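You operate a simulated robot arm through the tools that you are given. There is no shell and no other tool. Be economical: measure what you need, move in short steps, check, and stop when the job is done.

You run a simulated two-armed robot. Do the job below in one go: nothing can be reset, and whatever is moved stays where it is left.

TASK
Pick up the grey sleeve from the long bench top with one hand, pass it to the other hand and put it on the top of the wood-topped bench.
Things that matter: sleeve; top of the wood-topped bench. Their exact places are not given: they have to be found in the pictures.

The check looks at the end state, three seconds after you hand in, the way a careful person would. Anything else that was tipped, shoved, dropped, spilled or broken makes it a failure.

THE ROBOT
Two 7-joint arms with two-finger grippers on one trunk, on a base that drives. Base frame: it is fixed to the floor where the robot stands at the start and does not move with it; the origin is under the middle of the robot, x ahead of it, y to its left, z up. Readings come in mm, degrees, newtons and seconds.
The left shoulder is at the start at [60, 123, 945], the right one opposite. With the tool pointing down near the work surface each hand reaches from about 360 to 800 mm from the robot's upright axis, wherever it stands, measured 20 degrees to its own side. Places, roughly: top of the wood-topped bench [-1500, -900, 900]. Payload 1.47 kg a hand.
The TCP of each hand is the grasp point between the finger pads, 16 mm short of the fingertips. In the tool frame z runs along the fingers and y along their closing line. Largest opening 87 mm; the body of the gripper starts 55 mm behind the TCP.
Orientation is that of the tool frame in the base frame, as a unit quaternion [x, y, z, w]. With the fingers straight down and closing along the base's y, the tool's x points along the base's -x, its y along +y and its z along -z.

THE INTERFACE
- The arms move only by the tool move_arm. It takes "left_increments", "right_increments" or both (then of equal length, played together; a hand with none holds still); each is text: rows parted by semicolons, each of 7 numbers parted by spaces: the shift along the tool's x, y, z in units of 25 mm (1.0 is 25 mm), then the turn, a rotation vector about the tool's x, y, z in units of 6 degrees (1.0 is 6 degrees), then the finger opening in mm, from 0 to 87. In form: x y z rx ry rz claw; .... A call has 1 to 8 rows; each row shifts and turns the commanded pose from where the row before left it, along the tool's axes as they then stand. A call with a number of a shift or a turn outside -1 to 1 is refused whole. Rows are played at 5 a second. More than 50 mm and 8.6 degrees between two rows, or a gripper value outside its range, and nothing of the call is played. A pose out of reach is approached as far as the arm can. The call stops where the force on the tool passes 40 N (or 10 N more than at its start, if that is more) or the arm is blocked; 0.2 s more then pass. The fingers move at their own pace (about 153 mm/s each) and stop on an object; they squeeze with about 28 N. The grip force told is the motor's: it shows also when the fingers shut on nothing. Time passes only in rows, and 0.2 s behind the last, so rows that do not move let the fingers close. The reply holds the time, the measured pose of the TCP, the force on the tool along the base axes, the opening and the grip force, in the units named above and with some noise, with the torque about the TCP (base axes, N m) and any sound that the robot's microphone picked up.
- Cameras (640 x 400 px; columns grow to the right, rows downward): "scene" is now at [86.2, 34.3, 1507.9]; the picture's right is [0.41, -0.91, 0.00], its down [-0.61, -0.27, -0.74] and it looks along [0.68, 0.30, -0.67] (base axes); focal length 283 px, centre (320, 200). "left" rides on the left gripper at [73, -12, -90] in its tool frame; the picture's right is [0.16, 0.99, 0.00], its down [-0.72, 0.12, -0.68] and it looks along [-0.67, 0.11, 0.73] (tool axes); focal length 247 px, centre (320, 200). "right" rides on the right gripper at [73, 12, -90] in its tool frame; the picture's right is [-0.16, 0.99, 0.00], its down [-0.72, -0.12, -0.68] and it looks along [-0.67, -0.11, 0.73] (tool axes); focal length 247 px, centre (320, 200).
- camera(camera): a new picture of that camera. No time passes.
- lift_body(by): slides the trunk up (or, below 0, down) by that many mm; the arms and the scene camera ride with it, the base frame stays. It gives what a move gives, with no picture.
- steer(legs): drives the robot by 1 to 6 legs, each [ahead, left, turn to the left] in mm, mm and degrees, along the robot's own axes; the way and the turn of a leg run together, so that a leg with both is an arc; at most 1500 mm and 180 degrees a leg. The arms and the cameras ride along, it lands a little off, and it stops where it bumps. It gives what a move gives.
- head_to(pan, tilt): turns the head with the scene camera to pan (to the left, within 120 degrees either way) and tilt (down, from -29 to 69), counted from straight ahead of the robot. It gives what a move gives.
- measure_at(camera, pixels): for up to 12 pixels [column, row] of the newest picture of that camera ("zoom" is the newest enlarged one), the place [x, y, z] in the base frame of the surface seen there, good to about 2 mm. No time passes.
- close_up(camera, box): a new picture of the part [left, top, right, bottom] of that camera's present view, enlarged. No time passes.
- close_job(): hands the job in; it is judged then, once.

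Go step by step. Measure first, check grasps and placings, and put right what went wrong. The budget is 80 turns and 58 pictures, counting those below and the enlarged ones. Unless the task says otherwise, let go and move clear before handing in, and close with one line.

The tools are called as a command line: name --argument value ..., lists and objects as JSON in quotes. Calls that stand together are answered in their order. move_arm: Moves the arms, as the interface text tells. Its arguments: {"type":"object","properties":{"left_increments":{"type":"string"},"right_increments":{"type":"string"}},"required":[]} The other tools are called the same way: lift_body (by) slides the trunk up or down; steer (legs) drives the base; head_to (pan, tilt) turns the head that bears the scene camera; camera (camera) takes a picture; measure_at (camera, pixels) gives the place of the surface under pixels of a picture; close_up (camera, box) takes an enlarged picture of a part of a camera's view; close_job () hands the job in.

At the start:

```text
time: 0.0
left_eef_pos: [401.0, 397.0, 1172.5]
left_tcp_rot: [0.0, 1.0, 0.001, 0.0]
left_contact_force: [-0.6, -0.3, 0.0]
left_moment: [-0.06, 0.01, -0.02]
left_grip_width: 87.0
left_gripper_force: 0.1
right_eef_pos: [389.8, 48.3, 1135.2]
right_tcp_rot: [-0.001, 1.0, 0.0, 0.0]
right_contact_force: [0.4, -0.2, -0.3]
right_moment: [0.0, 0.01, -0.03]
right_grip_width: 87.2
right_gripper_force: 0.0
trunk travel left (down, up): [-100.0, 130.0]
robot x, y, heading: [-2.7, 0.8, 0.1]
head pan, tilt: [23.9, 42.0]
```

scene: 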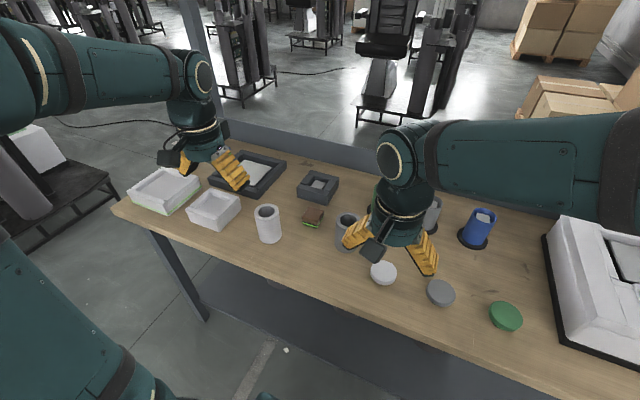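
right: 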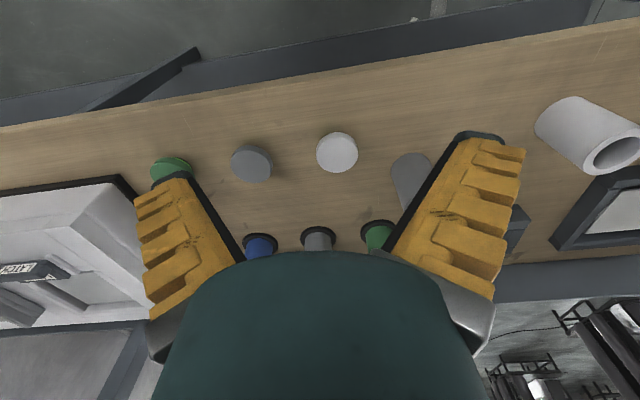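
left: 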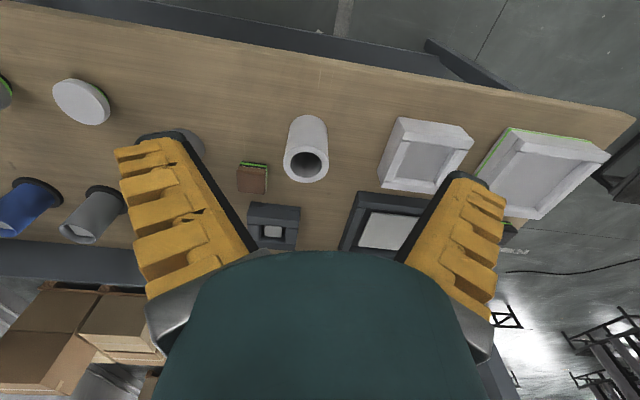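

The scene shows a white sleeve at (268,222) and a grey hollow cylinder at (347,228), partly hidden by the right hand. I'll enlarge and measure there.

close_up --camera "scene" --box '[230, 150, 470, 300]'

measure_at --camera "scene" --pixels '[[347, 215], [345, 245], [337, 225], [268, 207], [300, 250], [330, 270], [432, 205], [115, 207], [440, 285]]'

```text
2.67 times, centred on (350, 225) of scene
```

zoom: 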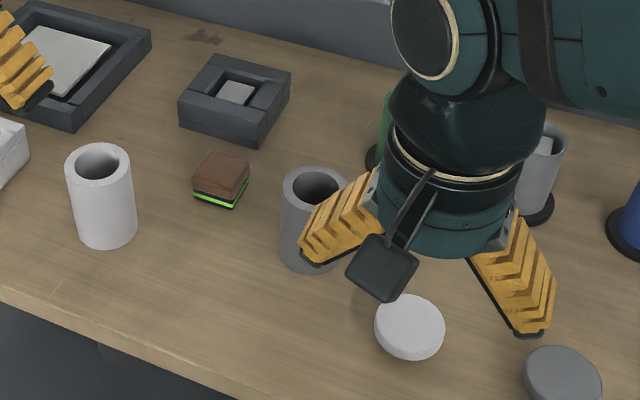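

```text
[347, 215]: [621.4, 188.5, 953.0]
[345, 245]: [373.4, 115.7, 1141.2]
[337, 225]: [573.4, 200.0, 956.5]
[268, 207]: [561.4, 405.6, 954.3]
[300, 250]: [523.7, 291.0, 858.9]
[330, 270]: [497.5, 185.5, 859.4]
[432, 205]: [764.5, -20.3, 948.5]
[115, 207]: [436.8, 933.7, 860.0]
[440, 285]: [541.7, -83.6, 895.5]
```

Grey sleeve's rim at (347,215) is about z 953 and the table is z 859, so it stands about 95 tall near [600,185]. I'll shift the right hand out of the way to see it fully.

move_arm --right_increments "0 -1 0 0 0 0 87;0 -1 0 0 0 0 87;0 -1 0 0 0 0 87;0 -1 0 0 0 0 87;0 -1 0 0 0 0 87;0 -1 0 0 0 0 87;0 -1 0 0 0 0 87;0 -1 0 0 0 0 87"

close_up --camera "scene" --box '[270, 170, 430, 270]'

```text
time: 1.8
left_eef_pos: [400.5, 396.3, 1174.0]
left_tcp_rot: [0.0, 1.0, 0.001, 0.0]
left_contact_force: [0.5, 0.2, 1.0]
left_moment: [0.03, -0.03, 0.02]
left_grip_width: 87.2
left_gripper_force: 0.1
right_eef_pos: [391.1, -153.2, 1134.8]
right_tcp_rot: [-0.001, 1.0, 0.0, 0.0]
right_contact_force: [-0.5, -0.9, -0.4]
right_moment: [0.01, -0.02, -0.05]
right_grip_width: 87.0
right_gripper_force: 0.1
trunk travel left (down, up): [-100.0, 130.0]
robot x, y, heading: [2.6, -1.7, -0.0]
head pan, tilt: [23.9, 42.0]
```

```text
4.00 times, centred on (350, 220) of scene
```

zoom: 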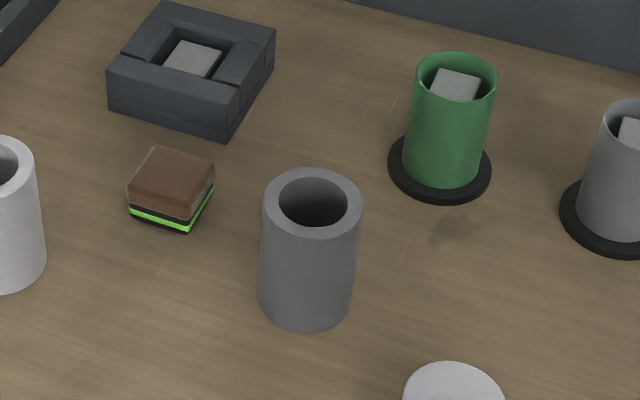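

The grey sleeve is fully visible in the zoom (centre about (312,205)), clear of neighbours. I measure its rim, interior and sides.

measure_at --camera "zoom" --pixels '[[268, 205], [357, 205], [312, 174], [312, 232], [285, 180], [342, 224], [283, 226], [338, 180], [315, 215], [310, 320], [265, 290], [350, 290]]'

head_to --pan -120 --tilt 30

camera --camera "scene"

```text
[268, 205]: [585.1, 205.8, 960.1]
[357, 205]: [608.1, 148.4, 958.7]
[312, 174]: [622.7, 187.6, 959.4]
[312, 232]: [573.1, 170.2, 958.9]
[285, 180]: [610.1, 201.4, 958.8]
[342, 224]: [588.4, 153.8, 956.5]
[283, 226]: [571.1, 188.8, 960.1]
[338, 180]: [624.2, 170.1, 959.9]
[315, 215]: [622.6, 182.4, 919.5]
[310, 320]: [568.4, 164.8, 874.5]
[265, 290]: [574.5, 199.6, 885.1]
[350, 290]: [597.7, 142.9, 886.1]
```

```text
time: 4.1
left_eef_pos: [401.9, 398.1, 1173.7]
left_tcp_rot: [0.0, 1.0, 0.0, 0.0]
left_contact_force: [0.6, -0.4, 0.2]
left_moment: [0.01, -0.01, 0.0]
left_grip_width: 87.2
left_gripper_force: 0.0
right_eef_pos: [390.5, -151.9, 1135.1]
right_tcp_rot: [0.0, 1.0, 0.0, 0.001]
right_contact_force: [-0.8, -0.2, 0.7]
right_moment: [-0.01, -0.02, -0.01]
right_grip_width: 87.0
right_gripper_force: 0.2
trunk travel left (down, up): [-100.0, 130.0]
robot x, y, heading: [2.5, -4.7, -0.2]
head pan, tilt: [-120.0, 30.0]
```

```text
52 pictures are left
```

scene: 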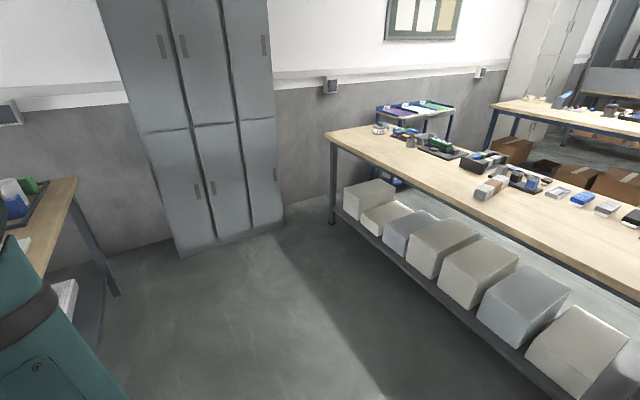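

Sleeve: centre about [598,178], top z 959, height 100, diameter about 63, hollow. The destination bench is visible behind right. Moving the left hand above the sleeve first.

move_arm --left_increments "-1 -1 0.3 0 0 0 87;-1 -1 0.3 0 0 0 87;-1 -1 0.3 0 0 0 87;-1 -1 0.3 0 0 0 87;-1 -1 0.3 0 0 0 87;-1 -1 0.3 0 0 0 87;-1 -1 0.3 0 0 0 87;-0.88 -1 0.3 0 0 0 87"

head_to --pan 17 --tilt 42

camera --camera "left"

```text
time: 5.9
left_eef_pos: [599.1, 197.3, 1113.3]
left_tcp_rot: [-0.001, 1.0, 0.0, -0.001]
left_contact_force: [-0.2, 0.0, 0.7]
left_moment: [0.04, 0.01, -0.02]
left_grip_width: 86.8
left_gripper_force: 0.0
right_eef_pos: [391.8, -152.7, 1135.6]
right_tcp_rot: [0.0, 1.0, 0.0, 0.0]
right_contact_force: [0.0, 0.8, -0.6]
right_moment: [0.01, 0.01, 0.01]
right_grip_width: 87.0
right_gripper_force: 0.1
trunk travel left (down, up): [-100.0, 130.0]
robot x, y, heading: [-0.6, -0.1, -0.1]
head pan, tilt: [-120.0, 30.0]
```

```text
time: 8.1
left_eef_pos: [597.6, 198.2, 1114.4]
left_tcp_rot: [0.0, 1.0, 0.0, -0.001]
left_contact_force: [-0.7, 0.1, -0.1]
left_moment: [0.02, 0.03, 0.02]
left_grip_width: 86.8
left_gripper_force: 0.1
right_eef_pos: [390.6, -151.8, 1134.7]
right_tcp_rot: [0.001, 1.0, 0.0, 0.0]
right_contact_force: [1.5, -0.3, -0.4]
right_moment: [-0.03, 0.03, 0.01]
right_grip_width: 87.2
right_gripper_force: 0.0
trunk travel left (down, up): [-100.0, 130.0]
robot x, y, heading: [1.2, 1.4, 0.2]
head pan, tilt: [17.0, 42.0]
```

```text
51 pictures are left
```

left: 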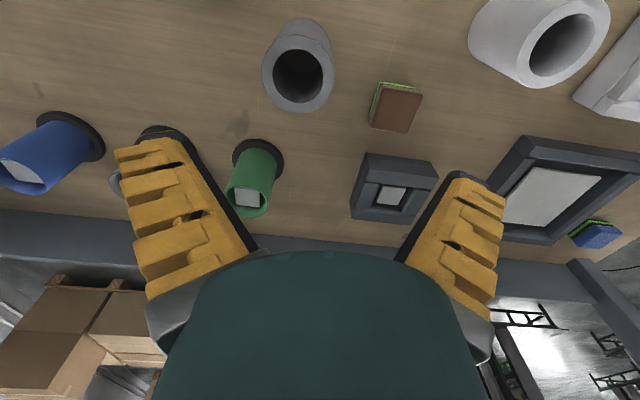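

The left camera shows the rim around (299,75); I measure it from here to refine the centre.

measure_at --camera "left" --pixels '[[267, 75], [331, 72], [298, 46], [298, 108], [275, 52], [322, 97], [320, 52], [276, 97]]'

```text
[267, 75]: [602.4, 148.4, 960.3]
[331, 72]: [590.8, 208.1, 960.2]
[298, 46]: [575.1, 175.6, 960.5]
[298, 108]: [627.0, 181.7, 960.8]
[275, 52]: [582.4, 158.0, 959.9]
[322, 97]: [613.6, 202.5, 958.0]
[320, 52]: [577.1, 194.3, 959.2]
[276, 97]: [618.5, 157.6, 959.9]
```

Centre is [598,179], top 960. Centring and descending to TCP z about 941.

move_arm --left_increments "0 -0.78 0.9 0 0 0 87;0 0 1 0 0 0 87;0 0 1 0 0 0 87;0 0 1 0 0 0 87;0 0 1 0 0 0 87;0 0 1 0 0 0 87;0 0 1 0 0 0 87"

camera --camera "scene"

```text
time: 9.7
left_eef_pos: [599.3, 177.2, 941.3]
left_tcp_rot: [0.0, 1.0, 0.0, 0.0]
left_contact_force: [-0.5, -0.2, 0.6]
left_moment: [-0.02, -0.01, -0.02]
left_grip_width: 87.0
left_gripper_force: 0.0
right_eef_pos: [391.5, -151.2, 1135.4]
right_tcp_rot: [0.0, 1.0, 0.001, 0.0]
right_contact_force: [0.4, -0.2, -0.3]
right_moment: [0.03, 0.0, 0.02]
right_grip_width: 86.8
right_gripper_force: 0.0
trunk travel left (down, up): [-100.0, 130.0]
robot x, y, heading: [1.3, -0.2, -0.1]
head pan, tilt: [17.0, 42.0]
```

```text
50 pictures are left
```

scene: 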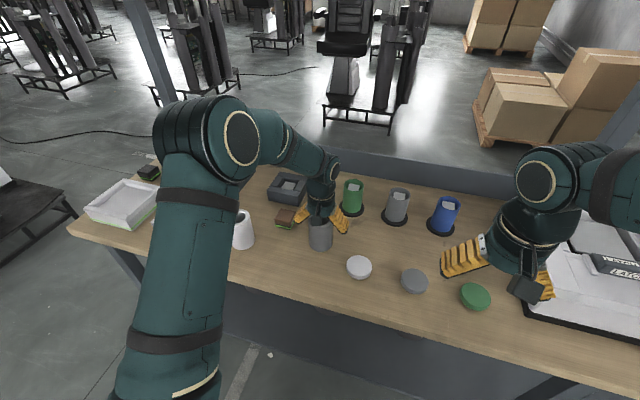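

The fingers straddle the sleeve at (320,230). Closing and then lifting.

move_arm --left_increments "0 0 0 0 0 0 45;0 0 0 0 0 0 45;0 0 0 0 0 0 45;0 0 -0.5 0 0 0 45;0 0 -1 0 0 0 45;0 0 -1 0 0 0 45;0 0 -1 0 0 0 45;0 0 -1 0 0 0 45"

camera --camera "left"

```text
time: 11.5
left_eef_pos: [598.5, 177.5, 1054.4]
left_tcp_rot: [0.0, 1.0, 0.0, 0.0]
left_contact_force: [-0.2, -0.4, -1.8]
left_moment: [0.0, -0.01, -0.01]
left_grip_width: 66.4
left_gripper_force: 28.1
right_eef_pos: [390.8, -151.7, 1136.0]
right_tcp_rot: [0.001, 1.0, 0.0, 0.0]
right_contact_force: [-1.2, -0.2, 0.3]
right_moment: [-0.01, 0.03, 0.03]
right_grip_width: 87.0
right_gripper_force: 0.0
trunk travel left (down, up): [-100.0, 130.0]
robot x, y, heading: [-1.0, -2.7, 0.2]
head pan, tilt: [17.0, 42.0]
```

```text
49 pictures are left
```

left: 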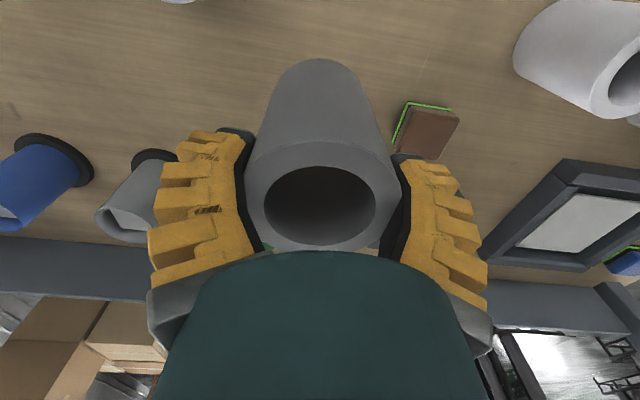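

Sleeve held (width 66, grip 28 N, about 1.8 N load). Next I'll retract to a free spot and start turning the two hands to face one another (left pointing to -y, right to +y), sleeve horizontal.

move_arm --left_increments "0.5 0 -0.8 0 0 0 45;0.6 -0.5 -0.8 0 0 0 45;0.6 -0.5 -0.8 0 0 0 45;0.6 -0.5 -0.8 0 0 0 45;0.6 -0.5 -0.8 0 0 0 45;0.6 -0.5 -0.8 0 0 0 45;0.5 -0.3 -0.2 0 0 0 45;0 0 0 1 0 0 45" --right_increments "-0.5 0 -0.2 0 0 0 87;-0.6 0 -0.2 0 0 0 87;-0.6 0 -0.2 0 0 0 87;-0.6 0 -0.2 0 0 0 87;-0.6 0 -0.2 0 0 0 87;-0.6 0 -0.2 0 0 0 87;-0.6 0 -0.4 0 0 0 87;0 0 0 -1 0 0 87"

move_arm --left_increments "0 0 0 1 0 0 45;0 0 0 1 0 0 45;0 0 0 1 0 0 45;0 0 0 1 0 0 45;0 0 0 1 0 0 45;0 0 0 1 0 0 45;0 0 0 1 0 0 45" --right_increments "0 0 0 -1 0 0 87;0 0 0 -1 0 0 87;0 0 0 -1 0 0 87;0 0 0 -1 0 0 87;0 0 0 -1 0 0 87;0 0 0 -1 0 0 87;0 0 0 -1 0 0 87"

camera --camera "scene"

```text
time: 13.3
left_eef_pos: [498.6, 107.0, 1178.2]
left_tcp_rot: [0.0, 0.999, -0.052, -0.001]
left_contact_force: [-0.3, -0.2, -2.3]
left_moment: [0.02, 0.0, -0.01]
left_grip_width: 66.4
left_gripper_force: 27.9
right_eef_pos: [491.9, -152.2, 1174.5]
right_tcp_rot: [0.0, 0.999, 0.052, 0.001]
right_contact_force: [-0.7, -0.6, 1.0]
right_moment: [0.0, -0.01, -0.02]
right_grip_width: 86.9
right_gripper_force: 0.1
trunk travel left (down, up): [-100.0, 130.0]
robot x, y, heading: [-2.0, -0.0, -0.2]
head pan, tilt: [17.0, 42.0]
```

```text
time: 14.9
left_eef_pos: [499.4, 107.0, 1178.7]
left_tcp_rot: [0.0, 0.913, -0.408, 0.0]
left_contact_force: [-0.9, -0.1, -1.8]
left_moment: [0.04, 0.0, -0.01]
left_grip_width: 66.3
left_gripper_force: 27.7
right_eef_pos: [494.0, -151.2, 1174.8]
right_tcp_rot: [0.001, 0.913, 0.408, -0.001]
right_contact_force: [-0.2, -0.3, 0.7]
right_moment: [0.02, -0.02, -0.03]
right_grip_width: 86.7
right_gripper_force: 0.0
trunk travel left (down, up): [-100.0, 130.0]
robot x, y, heading: [-0.5, -0.6, 0.2]
head pan, tilt: [17.0, 42.0]
```

```text
48 pictures are left
```

scene: 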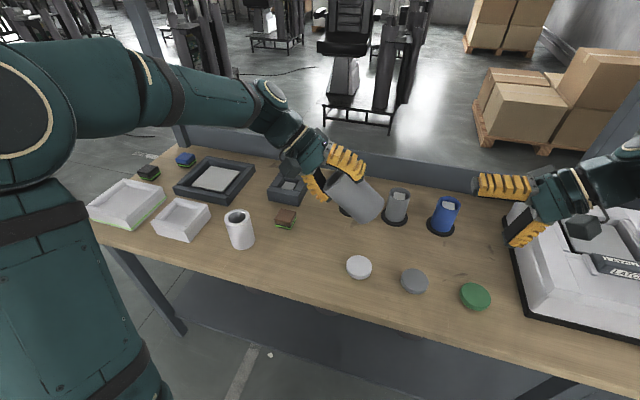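

Turn is at 48°, sleeve firmly held. Continuing to 90°.

move_arm --left_increments "0 0 0 1 0 0 45;0 0 0 1 0 0 45;0 0 0 1 0 0 45;0 0 0 1 0 0 45;0 0 0 1 0 0 45;0 0 0 1 0 0 45;0 0 0 1 0 0 45;0 0 0 0 0 0 45" --right_increments "0 0 0 -1 0 0 87;0 0 0 -1 0 0 87;0 0 0 -1 0 0 87;0 0 0 -1 0 0 87;0 0 0 -1 0 0 87;0 0 0 -1 0 0 87;0 0 0 -1 0 0 87;0 0 0 0 0 0 87"

camera --camera "scene"

camera --camera "right"

```text
time: 16.7
left_eef_pos: [498.2, 106.6, 1176.6]
left_tcp_rot: [-0.001, -0.706, 0.708, 0.0]
left_contact_force: [0.5, 0.5, -1.5]
left_moment: [0.08, 0.03, 0.0]
left_grip_width: 65.8
left_gripper_force: 27.8
right_eef_pos: [492.4, -152.1, 1175.0]
right_tcp_rot: [0.0, 0.707, 0.707, -0.001]
right_contact_force: [-0.7, -0.2, 0.4]
right_moment: [0.01, 0.02, -0.03]
right_grip_width: 87.0
right_gripper_force: 0.1
trunk travel left (down, up): [-100.0, 130.0]
robot x, y, heading: [1.1, -0.4, 0.1]
head pan, tilt: [17.0, 42.0]
```

```text
47 pictures are left
```

scene: 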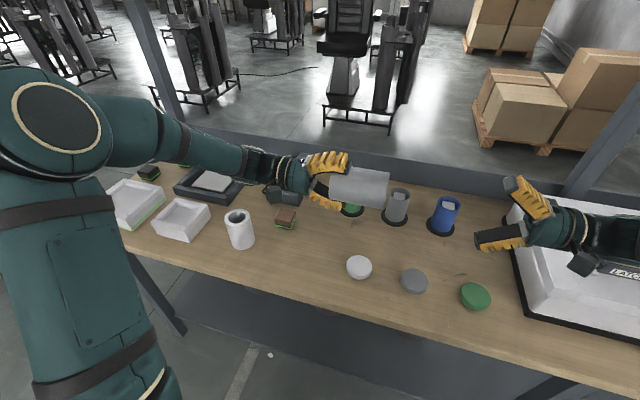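

```text
46 pictures are left
```

right: 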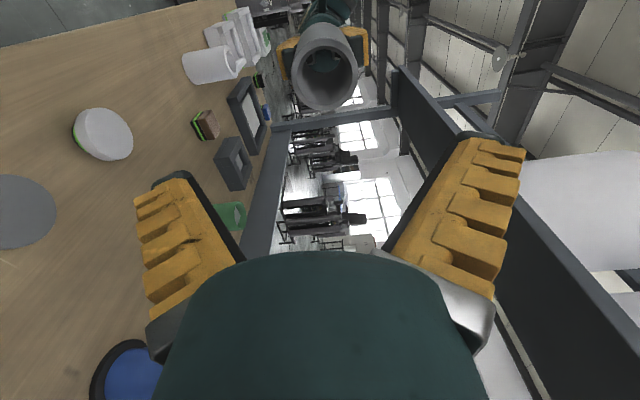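

Both hands face each other; the sleeve's free end is at (325,70) in the right picture. Measuring the end rim to align the right hand.

measure_at --camera "right" --pixels '[[296, 68], [355, 68], [325, 102], [325, 44], [305, 93], [345, 93]]'

measure_at --camera "scene" --pixels '[[360, 170], [360, 185], [386, 190], [345, 170], [345, 190]]'

```text
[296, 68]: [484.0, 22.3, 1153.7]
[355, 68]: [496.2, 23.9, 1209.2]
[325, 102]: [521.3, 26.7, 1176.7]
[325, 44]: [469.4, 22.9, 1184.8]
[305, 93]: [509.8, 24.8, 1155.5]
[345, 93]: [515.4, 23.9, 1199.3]
```

```text
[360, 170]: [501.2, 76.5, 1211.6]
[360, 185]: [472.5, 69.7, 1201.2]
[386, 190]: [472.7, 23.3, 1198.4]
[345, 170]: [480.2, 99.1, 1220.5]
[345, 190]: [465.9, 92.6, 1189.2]
```

End face at y≈24, centre [497, ·, 1181]. Aligning right hand and advancing until its TCP is ~24 mm inside the end.

move_arm --right_increments "-0.2 0.22 0.5 0 0 0 87;0 0 1 0 0 0 87;0 0 1 0 0 0 87;0 0 1 0 0 0 87;0 0 1 0 0 0 87;0 0 0.9 0 0 0 87"

camera --camera "right"

camera --camera "scene"

```text
time: 18.1
left_eef_pos: [499.3, 106.3, 1177.8]
left_tcp_rot: [0.0, -0.707, 0.707, -0.001]
left_contact_force: [0.2, 0.2, -2.0]
left_moment: [0.07, 0.01, 0.04]
left_grip_width: 65.6
left_gripper_force: 28.5
right_eef_pos: [497.6, -15.5, 1181.0]
right_tcp_rot: [0.0, 0.707, 0.707, 0.0]
right_contact_force: [-1.1, 0.8, -0.2]
right_moment: [0.0, -0.05, 0.03]
right_grip_width: 87.1
right_gripper_force: 0.0
trunk travel left (down, up): [-100.0, 130.0]
robot x, y, heading: [0.2, -0.9, -0.0]
head pan, tilt: [17.0, 42.0]
```

```text
45 pictures are left
```

right: 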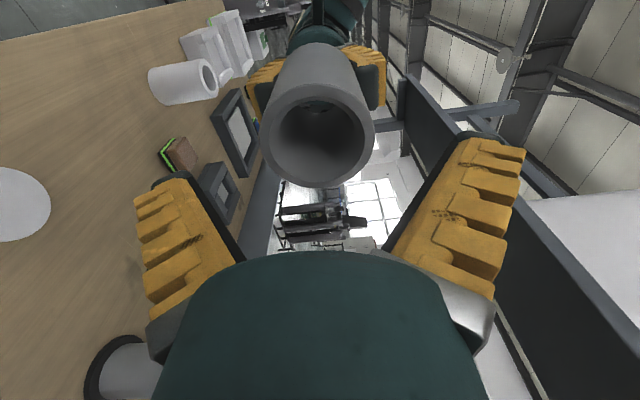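

```text
44 pictures are left
```

scene: 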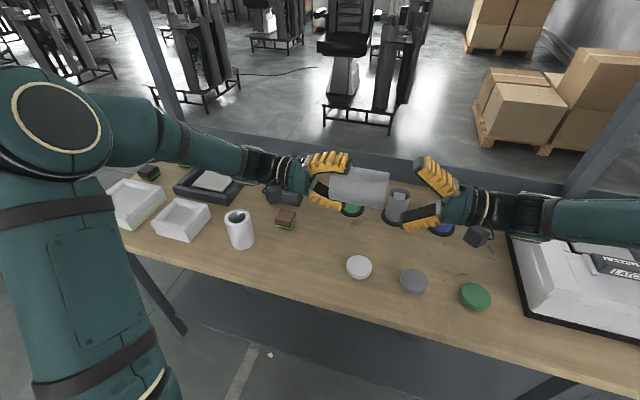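

The sleeve sits centred between the right fingers. Advancing 62 mm and closing the right hand.

move_arm --right_increments "0 0 0.83 0 0 0 87;0 0 0.83 0 0 0 87;0 0 0.83 0 0 0 87;0 0 0 0 0 0 87"

close_up --camera "scene" --box '[270, 130, 510, 280]'

```text
time: 19.1
left_eef_pos: [497.9, 106.0, 1178.9]
left_tcp_rot: [0.0, -0.707, 0.707, 0.0]
left_contact_force: [0.3, -1.0, -2.1]
left_moment: [0.05, -0.02, 0.02]
left_grip_width: 65.9
left_gripper_force: 28.1
right_eef_pos: [497.8, 44.6, 1179.8]
right_tcp_rot: [0.0, 0.707, 0.707, 0.0]
right_contact_force: [-0.2, -0.5, 0.1]
right_moment: [0.02, 0.0, 0.03]
right_grip_width: 87.1
right_gripper_force: 0.0
trunk travel left (down, up): [-100.0, 130.0]
robot x, y, heading: [-3.5, 0.2, -0.1]
head pan, tilt: [17.0, 42.0]
```

```text
2.67 times, centred on (390, 205) of scene
```

zoom: 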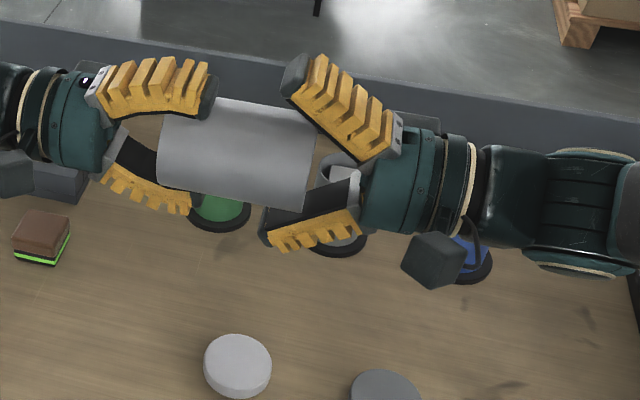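

Overlap and gap between fingertips look good. Closing the right hand while the left keeps hold.

move_arm --right_increments "0 0 0 0 0 0 70;0 0 0 0 0 0 45;0 0 0 0 0 0 45;0 0 0 0 0 0 45"

```text
time: 20.1
left_eef_pos: [497.7, 107.0, 1178.2]
left_tcp_rot: [0.0, 0.707, -0.707, 0.001]
left_contact_force: [-0.4, 7.5, 5.6]
left_moment: [-0.21, 0.06, 0.01]
left_grip_width: 65.6
left_gripper_force: 28.4
right_eef_pos: [498.2, 45.8, 1179.7]
right_tcp_rot: [0.002, 0.707, 0.707, 0.0]
right_contact_force: [-0.7, -8.4, -4.9]
right_moment: [-0.18, -0.03, -0.07]
right_grip_width: 69.0
right_gripper_force: 28.1
trunk travel left (down, up): [-100.0, 130.0]
robot x, y, heading: [-1.4, 0.7, 0.1]
head pan, tilt: [17.0, 42.0]
```

Right now holds at 28 N (width 69, slight skew). Releasing with the left and backing it straight away.

move_arm --left_increments "0 0 0 0 0 0 87;0 0 0 0 0 0 87;0 0 -1 0 0 0 87;0 0 -1 0 0 0 87;0 0 -1 0 0 0 87;0 0 -1 0 0 0 87;0 0 -1 0 0 0 87" --right_increments "0 0 0 0 0 0 45;0 0 0 0 0 0 45;0 0 0 0 0 0 45;0 0 0 0 0 0 45;0 0 0 0 0 0 45;0 0 0 0 0 0 45;0 0 0 0 0 0 45"

camera --camera "scene"

camera --camera "right"

```text
time: 21.7
left_eef_pos: [499.3, 233.1, 1178.9]
left_tcp_rot: [0.0, -0.707, 0.707, 0.0]
left_contact_force: [-0.9, -0.4, 0.5]
left_moment: [0.04, 0.0, 0.0]
left_grip_width: 86.7
left_gripper_force: 0.0
right_eef_pos: [497.4, 45.7, 1179.9]
right_tcp_rot: [0.0, 0.707, 0.707, 0.001]
right_contact_force: [0.6, 0.4, -0.4]
right_moment: [-0.07, 0.03, 0.0]
right_grip_width: 68.5
right_gripper_force: 27.5
trunk travel left (down, up): [-100.0, 130.0]
robot x, y, heading: [-2.3, 0.6, 0.0]
head pan, tilt: [17.0, 42.0]
```

```text
42 pictures are left
```

scene: 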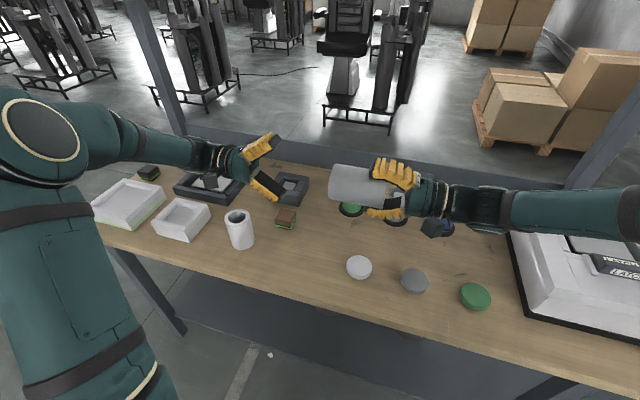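

```text
41 pictures are left
```

right: 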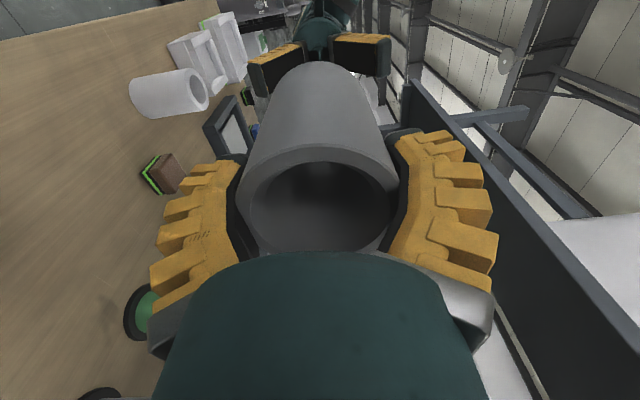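

The right hand alone holds the sleeve (27.5 N). Rotating both hands back to pointing down.

move_arm --left_increments "0 0 -1 -1 0 0 87;0 0 -1 -1 0 0 87;0 0 -1 -1 0 0 87;0 0 -1 -1 0 0 87;0 0 0 -1 0 0 87;0 0 0 -1 0 0 87;0 0 0 -1 0 0 87;0 0 0 -1 0 0 87" --right_increments "0 0 -1 1 0 0 45;0 0 -1 1 0 0 45;0 0 -1 1 0 0 45;0 0 -1 1 0 0 45;0 0 0 1 0 0 45;0 0 0 1 0 0 45;0 0 0 1 0 0 45;0 0 0 1 0 0 45"

move_arm --left_increments "0 0 0 -1 0 0 87;0 0 0 -1 0 0 87;0 0 0 -1 0 0 87;0 0 0 -1 0 0 87;0 0 0 -1 0 0 87;0 0 0 -1 0 0 87;0 0 0 -1 0 0 87" --right_increments "0 0 0 1 0 0 45;0 0 0 1 0 0 45;0 0 0 1 0 0 45;0 0 0 1 0 0 45;0 0 0 1 0 0 45;0 0 0 1 0 0 45;0 0 0 1 0 0 45"

head_to --pan -10 --tilt 42

camera --camera "scene"

```text
time: 23.5
left_eef_pos: [498.6, 331.8, 1194.0]
left_tcp_rot: [0.0, 0.934, -0.358, 0.0]
left_contact_force: [-0.1, 0.4, 0.7]
left_moment: [0.02, 0.01, 0.04]
left_grip_width: 86.7
left_gripper_force: 0.1
right_eef_pos: [497.1, -53.1, 1196.2]
right_tcp_rot: [0.0, 0.934, 0.358, 0.0]
right_contact_force: [-0.1, -0.6, -1.4]
right_moment: [-0.05, 0.03, -0.04]
right_grip_width: 68.7
right_gripper_force: 28.2
trunk travel left (down, up): [-100.0, 130.0]
robot x, y, heading: [2.5, -1.8, -0.1]
head pan, tilt: [17.0, 42.0]
```

```text
time: 25.1
left_eef_pos: [498.1, 331.2, 1193.5]
left_tcp_rot: [-0.001, 1.0, 0.0, 0.0]
left_contact_force: [0.0, 0.3, -0.3]
left_moment: [-0.01, 0.0, -0.03]
left_grip_width: 87.1
left_gripper_force: 0.1
right_eef_pos: [498.5, -52.3, 1195.4]
right_tcp_rot: [0.0, 1.0, -0.001, 0.0]
right_contact_force: [-0.3, 0.9, -1.5]
right_moment: [-0.03, 0.0, 0.0]
right_grip_width: 68.5
right_gripper_force: 27.8
trunk travel left (down, up): [-100.0, 130.0]
robot x, y, heading: [-1.6, -0.7, -0.0]
head pan, tilt: [17.0, 42.0]
```

```text
time: 26.0
left_eef_pos: [498.2, 331.6, 1193.5]
left_tcp_rot: [0.0, 1.0, 0.0, 0.0]
left_contact_force: [0.1, -0.5, -0.5]
left_moment: [-0.02, 0.01, 0.02]
left_grip_width: 86.9
left_gripper_force: 0.0
right_eef_pos: [498.1, -52.6, 1195.8]
right_tcp_rot: [0.0, 1.0, 0.002, 0.0]
right_contact_force: [0.9, 0.1, -2.6]
right_moment: [-0.01, 0.02, 0.05]
right_grip_width: 68.3
right_gripper_force: 27.9
trunk travel left (down, up): [-100.0, 130.0]
robot x, y, heading: [-1.2, 0.7, 0.1]
head pan, tilt: [-10.0, 42.0]
```

```text
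40 pictures are left
```

scene: 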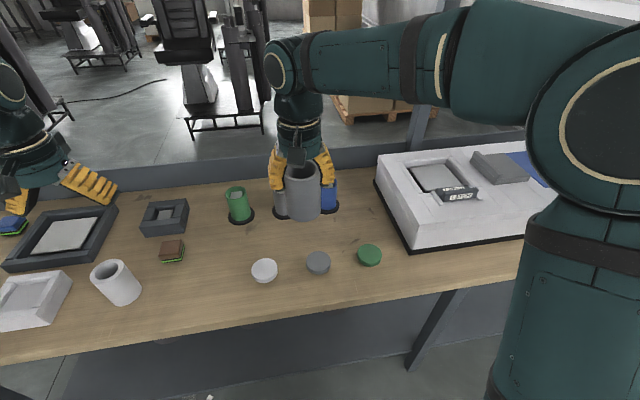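

Sleeve is held hanging down at (303,190). I'll check its tilt up close by measuring along its sides.

close_up --camera "scene" --box '[240, 130, 368, 230]'

camera --camera "right"

```text
4.00 times, centred on (304, 180) of scene
```

zoom: 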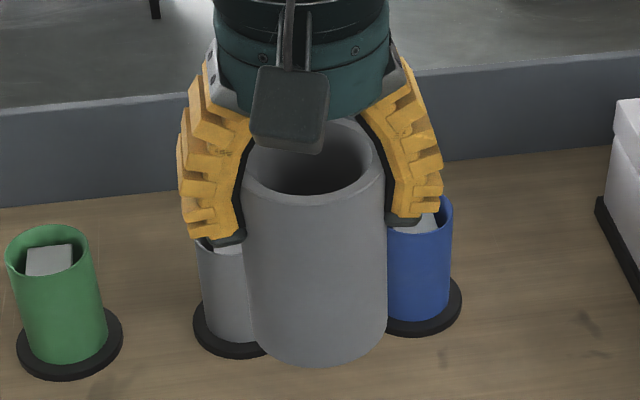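

```text
38 pictures are left
```

right: 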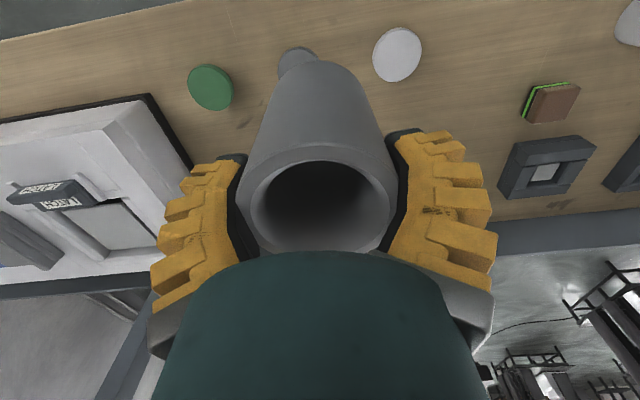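

Measuring rim and side points to get the tilt.

measure_at --camera "zoom" --pixels '[[252, 230], [252, 330], [382, 230], [382, 330], [315, 210], [315, 280], [317, 350], [280, 203], [350, 198]]'

measure_at --camera "right" --pixels '[[245, 200], [394, 200], [300, 152], [340, 152], [270, 160], [375, 165], [310, 100], [310, 140]]'

```text
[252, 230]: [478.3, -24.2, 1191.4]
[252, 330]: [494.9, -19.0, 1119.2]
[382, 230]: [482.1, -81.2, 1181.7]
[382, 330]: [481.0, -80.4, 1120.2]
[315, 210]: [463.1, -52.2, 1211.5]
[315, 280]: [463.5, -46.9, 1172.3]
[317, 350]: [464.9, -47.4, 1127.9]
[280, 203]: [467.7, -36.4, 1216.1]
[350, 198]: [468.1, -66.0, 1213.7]
```

```text
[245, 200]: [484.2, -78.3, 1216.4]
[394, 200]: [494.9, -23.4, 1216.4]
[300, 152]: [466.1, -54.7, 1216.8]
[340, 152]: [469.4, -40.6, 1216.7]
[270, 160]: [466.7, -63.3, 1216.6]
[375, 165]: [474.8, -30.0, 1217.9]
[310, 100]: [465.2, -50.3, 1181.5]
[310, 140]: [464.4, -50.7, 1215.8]
```

Rim is level at z 1216, so tilt is negligible; the sleeve bottom is about 79 mm below the TCP. Now look back at the destination bench and measure it.

head_to --pan -120 --tilt 25

camera --camera "scene"

measure_at --camera "scene" --pixels '[[330, 110], [370, 105], [420, 150], [520, 215], [635, 280], [450, 130], [560, 190], [490, 165], [300, 300], [560, 380], [300, 170], [320, 350]]'

```text
time: 27.9
left_eef_pos: [498.5, 330.7, 1194.2]
left_tcp_rot: [0.001, 1.0, 0.0, 0.0]
left_contact_force: [0.1, 0.4, 0.1]
left_moment: [-0.01, 0.01, -0.02]
left_grip_width: 87.3
left_gripper_force: 0.1
right_eef_pos: [497.5, -51.9, 1196.0]
right_tcp_rot: [0.0, 1.0, 0.0, 0.0]
right_contact_force: [0.5, -0.1, -2.6]
right_moment: [-0.03, 0.02, -0.02]
right_grip_width: 68.0
right_gripper_force: 27.4
trunk travel left (down, up): [-100.0, 130.0]
robot x, y, heading: [-2.8, -2.2, 0.6]
head pan, tilt: [-120.0, 25.0]
```

```text
37 pictures are left
```

scene: 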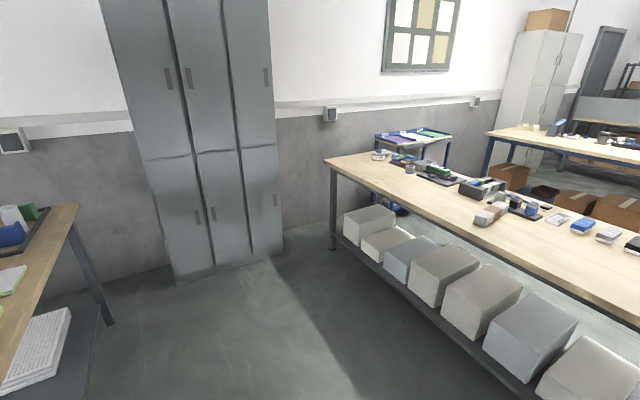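

```text
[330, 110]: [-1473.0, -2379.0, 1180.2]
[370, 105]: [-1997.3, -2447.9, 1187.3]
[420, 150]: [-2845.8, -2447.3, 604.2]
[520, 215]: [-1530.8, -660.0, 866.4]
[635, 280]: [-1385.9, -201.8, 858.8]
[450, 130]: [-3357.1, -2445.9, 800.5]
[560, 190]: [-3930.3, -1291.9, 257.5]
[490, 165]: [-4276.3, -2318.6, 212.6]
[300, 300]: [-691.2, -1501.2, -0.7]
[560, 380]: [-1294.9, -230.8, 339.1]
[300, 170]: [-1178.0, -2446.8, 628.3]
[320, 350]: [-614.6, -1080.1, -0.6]
```

The bench runs along y with its near edge toward the robot; items sit along its middle. Measuring near edge and free strip.

measure_at --camera "scene" --pixels '[[350, 168], [350, 176], [420, 205], [440, 222], [480, 236], [560, 278], [380, 180], [450, 210], [480, 215], [500, 225], [410, 185], [440, 190]]'

```text
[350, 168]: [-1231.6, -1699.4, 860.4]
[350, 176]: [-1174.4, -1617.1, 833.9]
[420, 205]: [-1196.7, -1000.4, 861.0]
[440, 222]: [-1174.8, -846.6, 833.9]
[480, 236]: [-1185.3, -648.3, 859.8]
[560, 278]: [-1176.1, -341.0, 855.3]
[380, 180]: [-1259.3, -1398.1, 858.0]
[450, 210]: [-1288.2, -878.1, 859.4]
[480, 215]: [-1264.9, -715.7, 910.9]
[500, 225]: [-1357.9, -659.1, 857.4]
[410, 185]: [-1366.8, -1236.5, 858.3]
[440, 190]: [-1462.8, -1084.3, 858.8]
```

Top z ≈ 860, near edge x ≈ -1175, free wood around [-1310,-1000]. Backing off, then turning right about to face it.

steer --legs '[[-350, 0, 0], [0, 0, -90], [0, 0, -90]]'

head_to --pan 30 --tilt 35

camera --camera "scene"

```text
time: 37.8
left_eef_pos: [-853.9, -330.4, 1193.5]
left_tcp_rot: [1.0, 0.0, 0.0, 0.0]
left_contact_force: [0.1, 0.2, 0.2]
left_moment: [-0.01, -0.03, -0.01]
left_grip_width: 87.1
left_gripper_force: 0.1
right_eef_pos: [-853.2, 53.3, 1195.3]
right_tcp_rot: [1.0, 0.0, 0.0, 0.001]
right_contact_force: [0.3, 0.5, -2.7]
right_moment: [-0.03, 0.01, -0.01]
right_grip_width: 67.4
right_gripper_force: 28.1
trunk travel left (down, up): [-100.0, 130.0]
robot x, y, heading: [-357.0, -0.9, 180.1]
head pan, tilt: [-120.0, 25.0]
```

```text
time: 40.1
left_eef_pos: [-851.9, -330.9, 1193.9]
left_tcp_rot: [1.0, 0.0, 0.0, -0.001]
left_contact_force: [-0.9, -0.5, 1.1]
left_moment: [-0.01, 0.01, 0.0]
left_grip_width: 87.2
left_gripper_force: 0.1
right_eef_pos: [-853.1, 51.3, 1195.0]
right_tcp_rot: [1.0, 0.0, 0.0, 0.0]
right_contact_force: [-0.8, 0.2, -2.1]
right_moment: [-0.02, 0.04, -0.02]
right_grip_width: 67.3
right_gripper_force: 28.0
trunk travel left (down, up): [-100.0, 130.0]
robot x, y, heading: [-357.5, -0.6, 180.3]
head pan, tilt: [30.0, 35.0]
```

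```text
36 pictures are left
```

scene: 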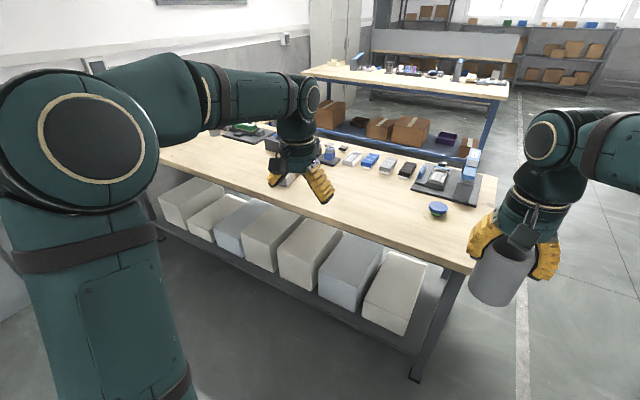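

The near strip around (370,215) is bare wood, between the left hand and the blue bowl at (438,210). Measuring it.

measure_at --camera "scene" --pixels '[[360, 200], [390, 215], [350, 215], [438, 212], [380, 180], [340, 160], [405, 175], [400, 240], [330, 210], [500, 75], [430, 195]]'

```text
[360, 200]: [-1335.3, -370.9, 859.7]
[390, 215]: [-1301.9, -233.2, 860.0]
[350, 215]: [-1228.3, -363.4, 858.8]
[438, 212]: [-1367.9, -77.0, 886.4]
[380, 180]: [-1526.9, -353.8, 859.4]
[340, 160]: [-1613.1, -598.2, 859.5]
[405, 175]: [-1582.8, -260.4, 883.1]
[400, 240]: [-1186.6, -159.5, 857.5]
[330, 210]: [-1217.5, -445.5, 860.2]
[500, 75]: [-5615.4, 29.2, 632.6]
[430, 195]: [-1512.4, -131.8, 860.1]
```

Clear spot: [-1330,-370], z 860, ≥250 mm from other items. Driving left 520 then ahead 340.

steer --legs '[[0, 520, 0], [340, 0, 0]]'

head_to --pan -8 --tilt 42

camera --camera "scene"

camera --camera "right"

```text
time: 47.0
left_eef_pos: [-1188.8, -851.2, 1193.8]
left_tcp_rot: [1.0, 0.001, 0.001, 0.0]
left_contact_force: [-0.3, 0.0, 0.4]
left_moment: [0.0, -0.04, -0.01]
left_grip_width: 87.0
left_gripper_force: 0.0
right_eef_pos: [-1191.5, -469.7, 1196.2]
right_tcp_rot: [1.0, 0.0, 0.002, 0.0]
right_contact_force: [0.5, 0.3, -2.5]
right_moment: [0.0, -0.01, -0.01]
right_grip_width: 67.4
right_gripper_force: 28.2
trunk travel left (down, up): [-100.0, 130.0]
robot x, y, heading: [-691.9, -522.7, -180.0]
head pan, tilt: [30.0, 35.0]
```

```text
time: 48.1
left_eef_pos: [-1189.8, -852.3, 1193.2]
left_tcp_rot: [1.0, 0.001, -0.001, 0.0]
left_contact_force: [-1.1, 0.1, -0.3]
left_moment: [0.01, 0.0, -0.04]
left_grip_width: 86.9
left_gripper_force: 0.1
right_eef_pos: [-1190.3, -469.0, 1195.5]
right_tcp_rot: [1.0, 0.001, 0.0, 0.001]
right_contact_force: [1.1, -0.2, -2.2]
right_moment: [0.01, 0.0, 0.01]
right_grip_width: 66.7
right_gripper_force: 27.9
trunk travel left (down, up): [-100.0, 130.0]
robot x, y, heading: [-693.5, -520.3, -180.2]
head pan, tilt: [-8.0, 42.0]
```

```text
35 pictures are left
```

scene: 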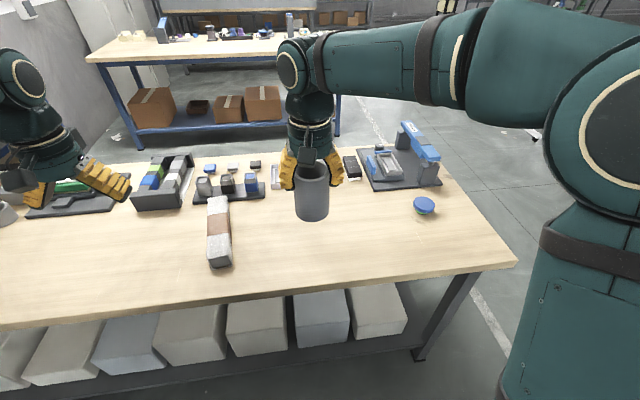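

```text
34 pictures are left
```

right: 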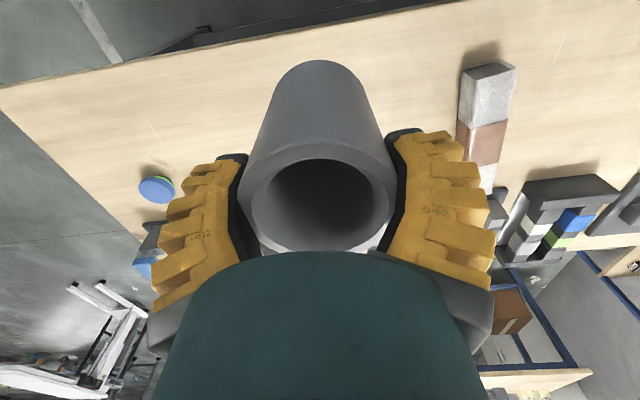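

The spot right of the block row is clear (around (350,230) in scene). Moving over it and lowering to leave about 30–40 mm.

move_arm --right_increments "-0.93 -0.66 0 0 0 0 45;-0.93 -0.66 0 0 0 0 45;-0.93 -0.66 0 0 0 0 45;-0.93 -0.66 0 0 0 0 45;-0.93 -0.66 0 0 0 0 45;-0.93 -0.66 0 0 0 0 45"

move_arm --right_increments "0 0 1 0 0 0 45;0 0 1 0 0 0 45;0 0 1 0 0 0 45;0 0 1 0 0 0 45;0 0 1 0 0 0 45;0 0 1 0 0 0 45;0 0 1 0 0 0 45;0 0 1 0 0 0 45"

close_up --camera "scene" --box '[240, 120, 496, 280]'

```text
time: 49.5
left_eef_pos: [-1190.4, -851.9, 1192.7]
left_tcp_rot: [1.0, 0.001, 0.0, 0.0]
left_contact_force: [-0.6, 0.8, -0.5]
left_moment: [-0.02, 0.01, -0.04]
left_grip_width: 87.0
left_gripper_force: 0.2
right_eef_pos: [-1330.6, -368.4, 1194.9]
right_tcp_rot: [1.0, 0.001, 0.001, -0.001]
right_contact_force: [1.0, 0.2, -2.4]
right_moment: [-0.03, 0.0, 0.0]
right_grip_width: 67.0
right_gripper_force: 28.1
trunk travel left (down, up): [-100.0, 130.0]
robot x, y, heading: [-694.7, -516.0, -179.9]
head pan, tilt: [-8.0, 42.0]
```

```text
time: 51.3
left_eef_pos: [-1190.6, -852.5, 1194.0]
left_tcp_rot: [1.0, 0.001, 0.0, 0.0]
left_contact_force: [-0.1, 0.5, 0.6]
left_moment: [-0.01, -0.02, -0.04]
left_grip_width: 87.0
left_gripper_force: 0.2
right_eef_pos: [-1330.3, -370.7, 994.5]
right_tcp_rot: [1.0, 0.002, 0.001, 0.0]
right_contact_force: [0.2, -0.7, -1.9]
right_moment: [0.0, 0.02, -0.01]
right_grip_width: 66.8
right_gripper_force: 28.5
trunk travel left (down, up): [-100.0, 130.0]
robot x, y, heading: [-692.7, -520.8, -180.0]
head pan, tilt: [-8.0, 42.0]
```

```text
2.50 times, centred on (368, 200) of scene
```

zoom: 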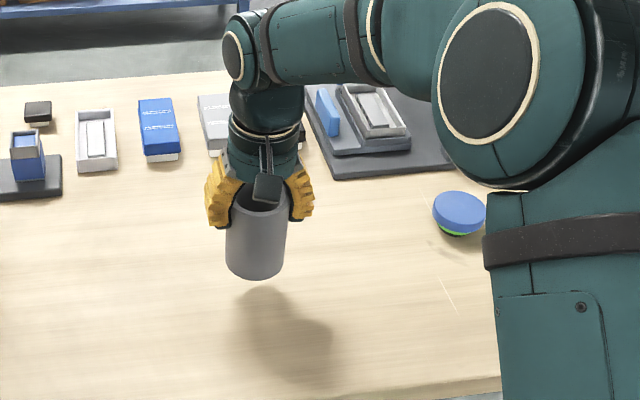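

About 55 mm remains and the spot is clear. Lowering 48 mm, then in small steps.

move_arm --right_increments "0 0 0.8 0 0 0 45;0 0 0.7 0 0 0 45;0 0 0.4 0 0 0 45;0 0 0.1 0 0 0 45;0 0 0.08 0 0 0 45"

camera --camera "right"

close_up --camera "scene" --box '[280, 160, 408, 240]'

```text
time: 52.5
left_eef_pos: [-1189.5, -852.4, 1193.6]
left_tcp_rot: [1.0, 0.002, 0.0, 0.0]
left_contact_force: [-0.5, 0.6, 0.4]
left_moment: [0.0, -0.04, -0.05]
left_grip_width: 87.1
left_gripper_force: 0.0
right_eef_pos: [-1328.6, -370.0, 944.5]
right_tcp_rot: [1.0, 0.001, 0.001, 0.001]
right_contact_force: [-0.4, 0.3, -2.0]
right_moment: [-0.02, 0.01, 0.02]
right_grip_width: 66.7
right_gripper_force: 27.6
trunk travel left (down, up): [-100.0, 130.0]
robot x, y, heading: [-689.2, -522.1, -180.1]
head pan, tilt: [-8.0, 42.0]
```

```text
32 pictures are left
```

right: 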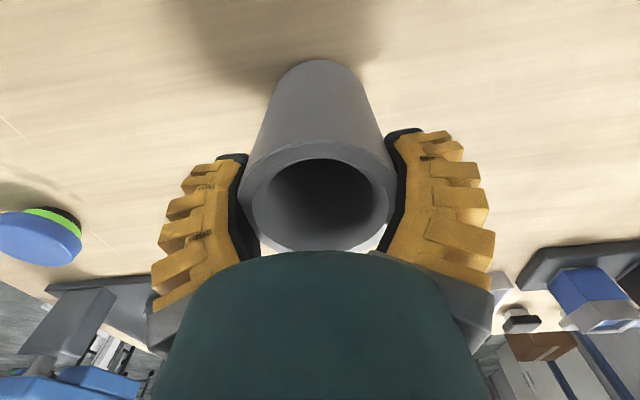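

```text
5.00 times, centred on (344, 200) of scene
```

zoom: 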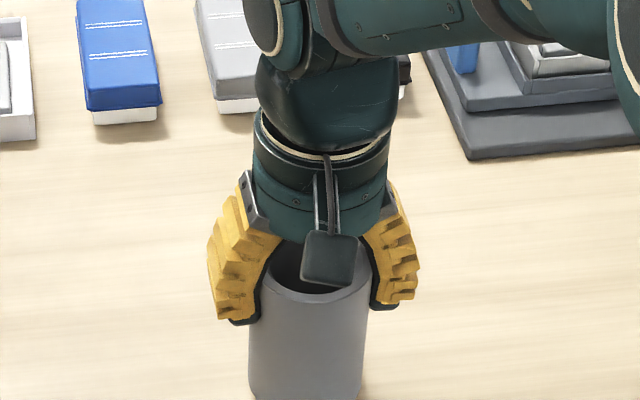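

No contact yet (-2.0 N). Down in 2 mm steps until the force changes.

move_arm --right_increments "0 0 0.08 0 0 0 45;0 0 0.08 0 0 0 45;0 0 0 0 0 0 45"

```text
time: 53.3
left_eef_pos: [-1189.1, -852.1, 1194.9]
left_tcp_rot: [1.0, 0.001, 0.001, 0.0]
left_contact_force: [0.7, -0.4, -0.6]
left_moment: [-0.01, -0.03, -0.02]
left_grip_width: 87.0
left_gripper_force: 0.0
right_eef_pos: [-1330.4, -369.9, 941.2]
right_tcp_rot: [1.0, 0.002, 0.0, -0.001]
right_contact_force: [1.3, 0.3, 9.7]
right_moment: [-0.21, -0.17, 0.03]
right_grip_width: 66.7
right_gripper_force: 28.0
trunk travel left (down, up): [-100.0, 130.0]
robot x, y, heading: [-691.2, -518.9, -179.7]
head pan, tilt: [-8.0, 42.0]
```

Contact (+9.7 N): the sleeve stands on the top. Releasing, then rising straight up.

move_arm --right_increments "0 0 0 0 0 0 70;0 0 0 0 0 0 87;0 0 0 0 0 0 87;0 0 -0.5 0 0 0 87;0 0 -1 0 0 0 87;0 0 -1 0 0 0 87;0 0 -1 0 0 0 87;0 0 -1 0 0 0 87"

move_arm --right_increments "0 0 -1 0 0 0 87;0 0 -1 0 0 0 87;0 0 -1 0 0 0 87;1 0 0 0 0 0 87;1 0 0 0 0 0 87;1 0 0 0 0 0 87;1 0 0 0 0 0 87"

camera --camera "scene"

camera --camera "right"

```text
time: 55.1
left_eef_pos: [-1189.1, -851.8, 1194.0]
left_tcp_rot: [1.0, 0.001, 0.0, 0.0]
left_contact_force: [-0.3, 0.8, -0.9]
left_moment: [-0.02, -0.01, 0.03]
left_grip_width: 86.7
left_gripper_force: 0.1
right_eef_pos: [-1329.5, -370.9, 1052.1]
right_tcp_rot: [1.0, 0.001, 0.001, 0.0]
right_contact_force: [-0.2, -0.4, -0.9]
right_moment: [-0.01, -0.01, -0.02]
right_grip_width: 87.0
right_gripper_force: 0.1
trunk travel left (down, up): [-100.0, 130.0]
robot x, y, heading: [-692.0, -520.7, -179.7]
head pan, tilt: [-8.0, 42.0]
```

```text
time: 56.7
left_eef_pos: [-1189.1, -851.6, 1194.3]
left_tcp_rot: [1.0, 0.001, 0.0, 0.0]
left_contact_force: [-0.1, -0.1, -0.9]
left_moment: [0.0, 0.02, 0.01]
left_grip_width: 87.0
left_gripper_force: 0.0
right_eef_pos: [-1228.9, -370.8, 1127.0]
right_tcp_rot: [1.0, 0.0, -0.001, -0.001]
right_contact_force: [0.0, 0.8, 0.4]
right_moment: [0.02, -0.01, 0.02]
right_grip_width: 86.8
right_gripper_force: 0.1
trunk travel left (down, up): [-100.0, 130.0]
robot x, y, heading: [-689.4, -520.9, -179.9]
head pan, tilt: [-8.0, 42.0]
```

```text
30 pictures are left
```

scene: 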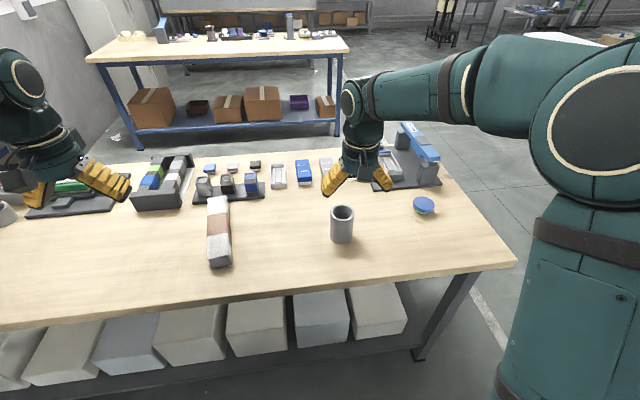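

```text
29 pictures are left
```

right: 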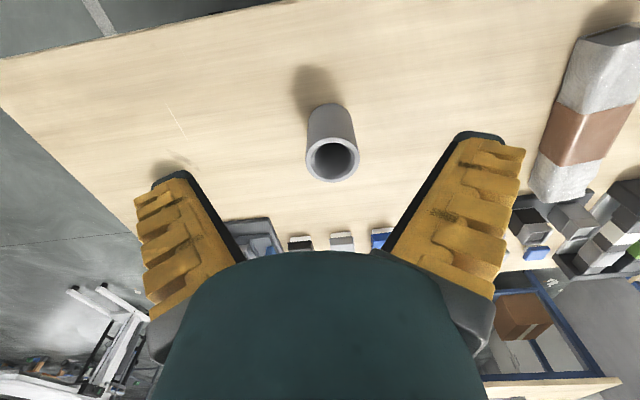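

The sleeve stands upright and free on the bench top at (342,225), with everything else undisturbed and both hands clear. Handing in.

close_job

```text
The job is handed in.
```

The grey sleeve is standing upright on top of the wood-topped bench, about 155 mm in from its near edge. I picked it up with the left hand and passed it to the right, which set it down opposite end up. Both hands are clear, and in the last pictures nothing else on that bench had moved.
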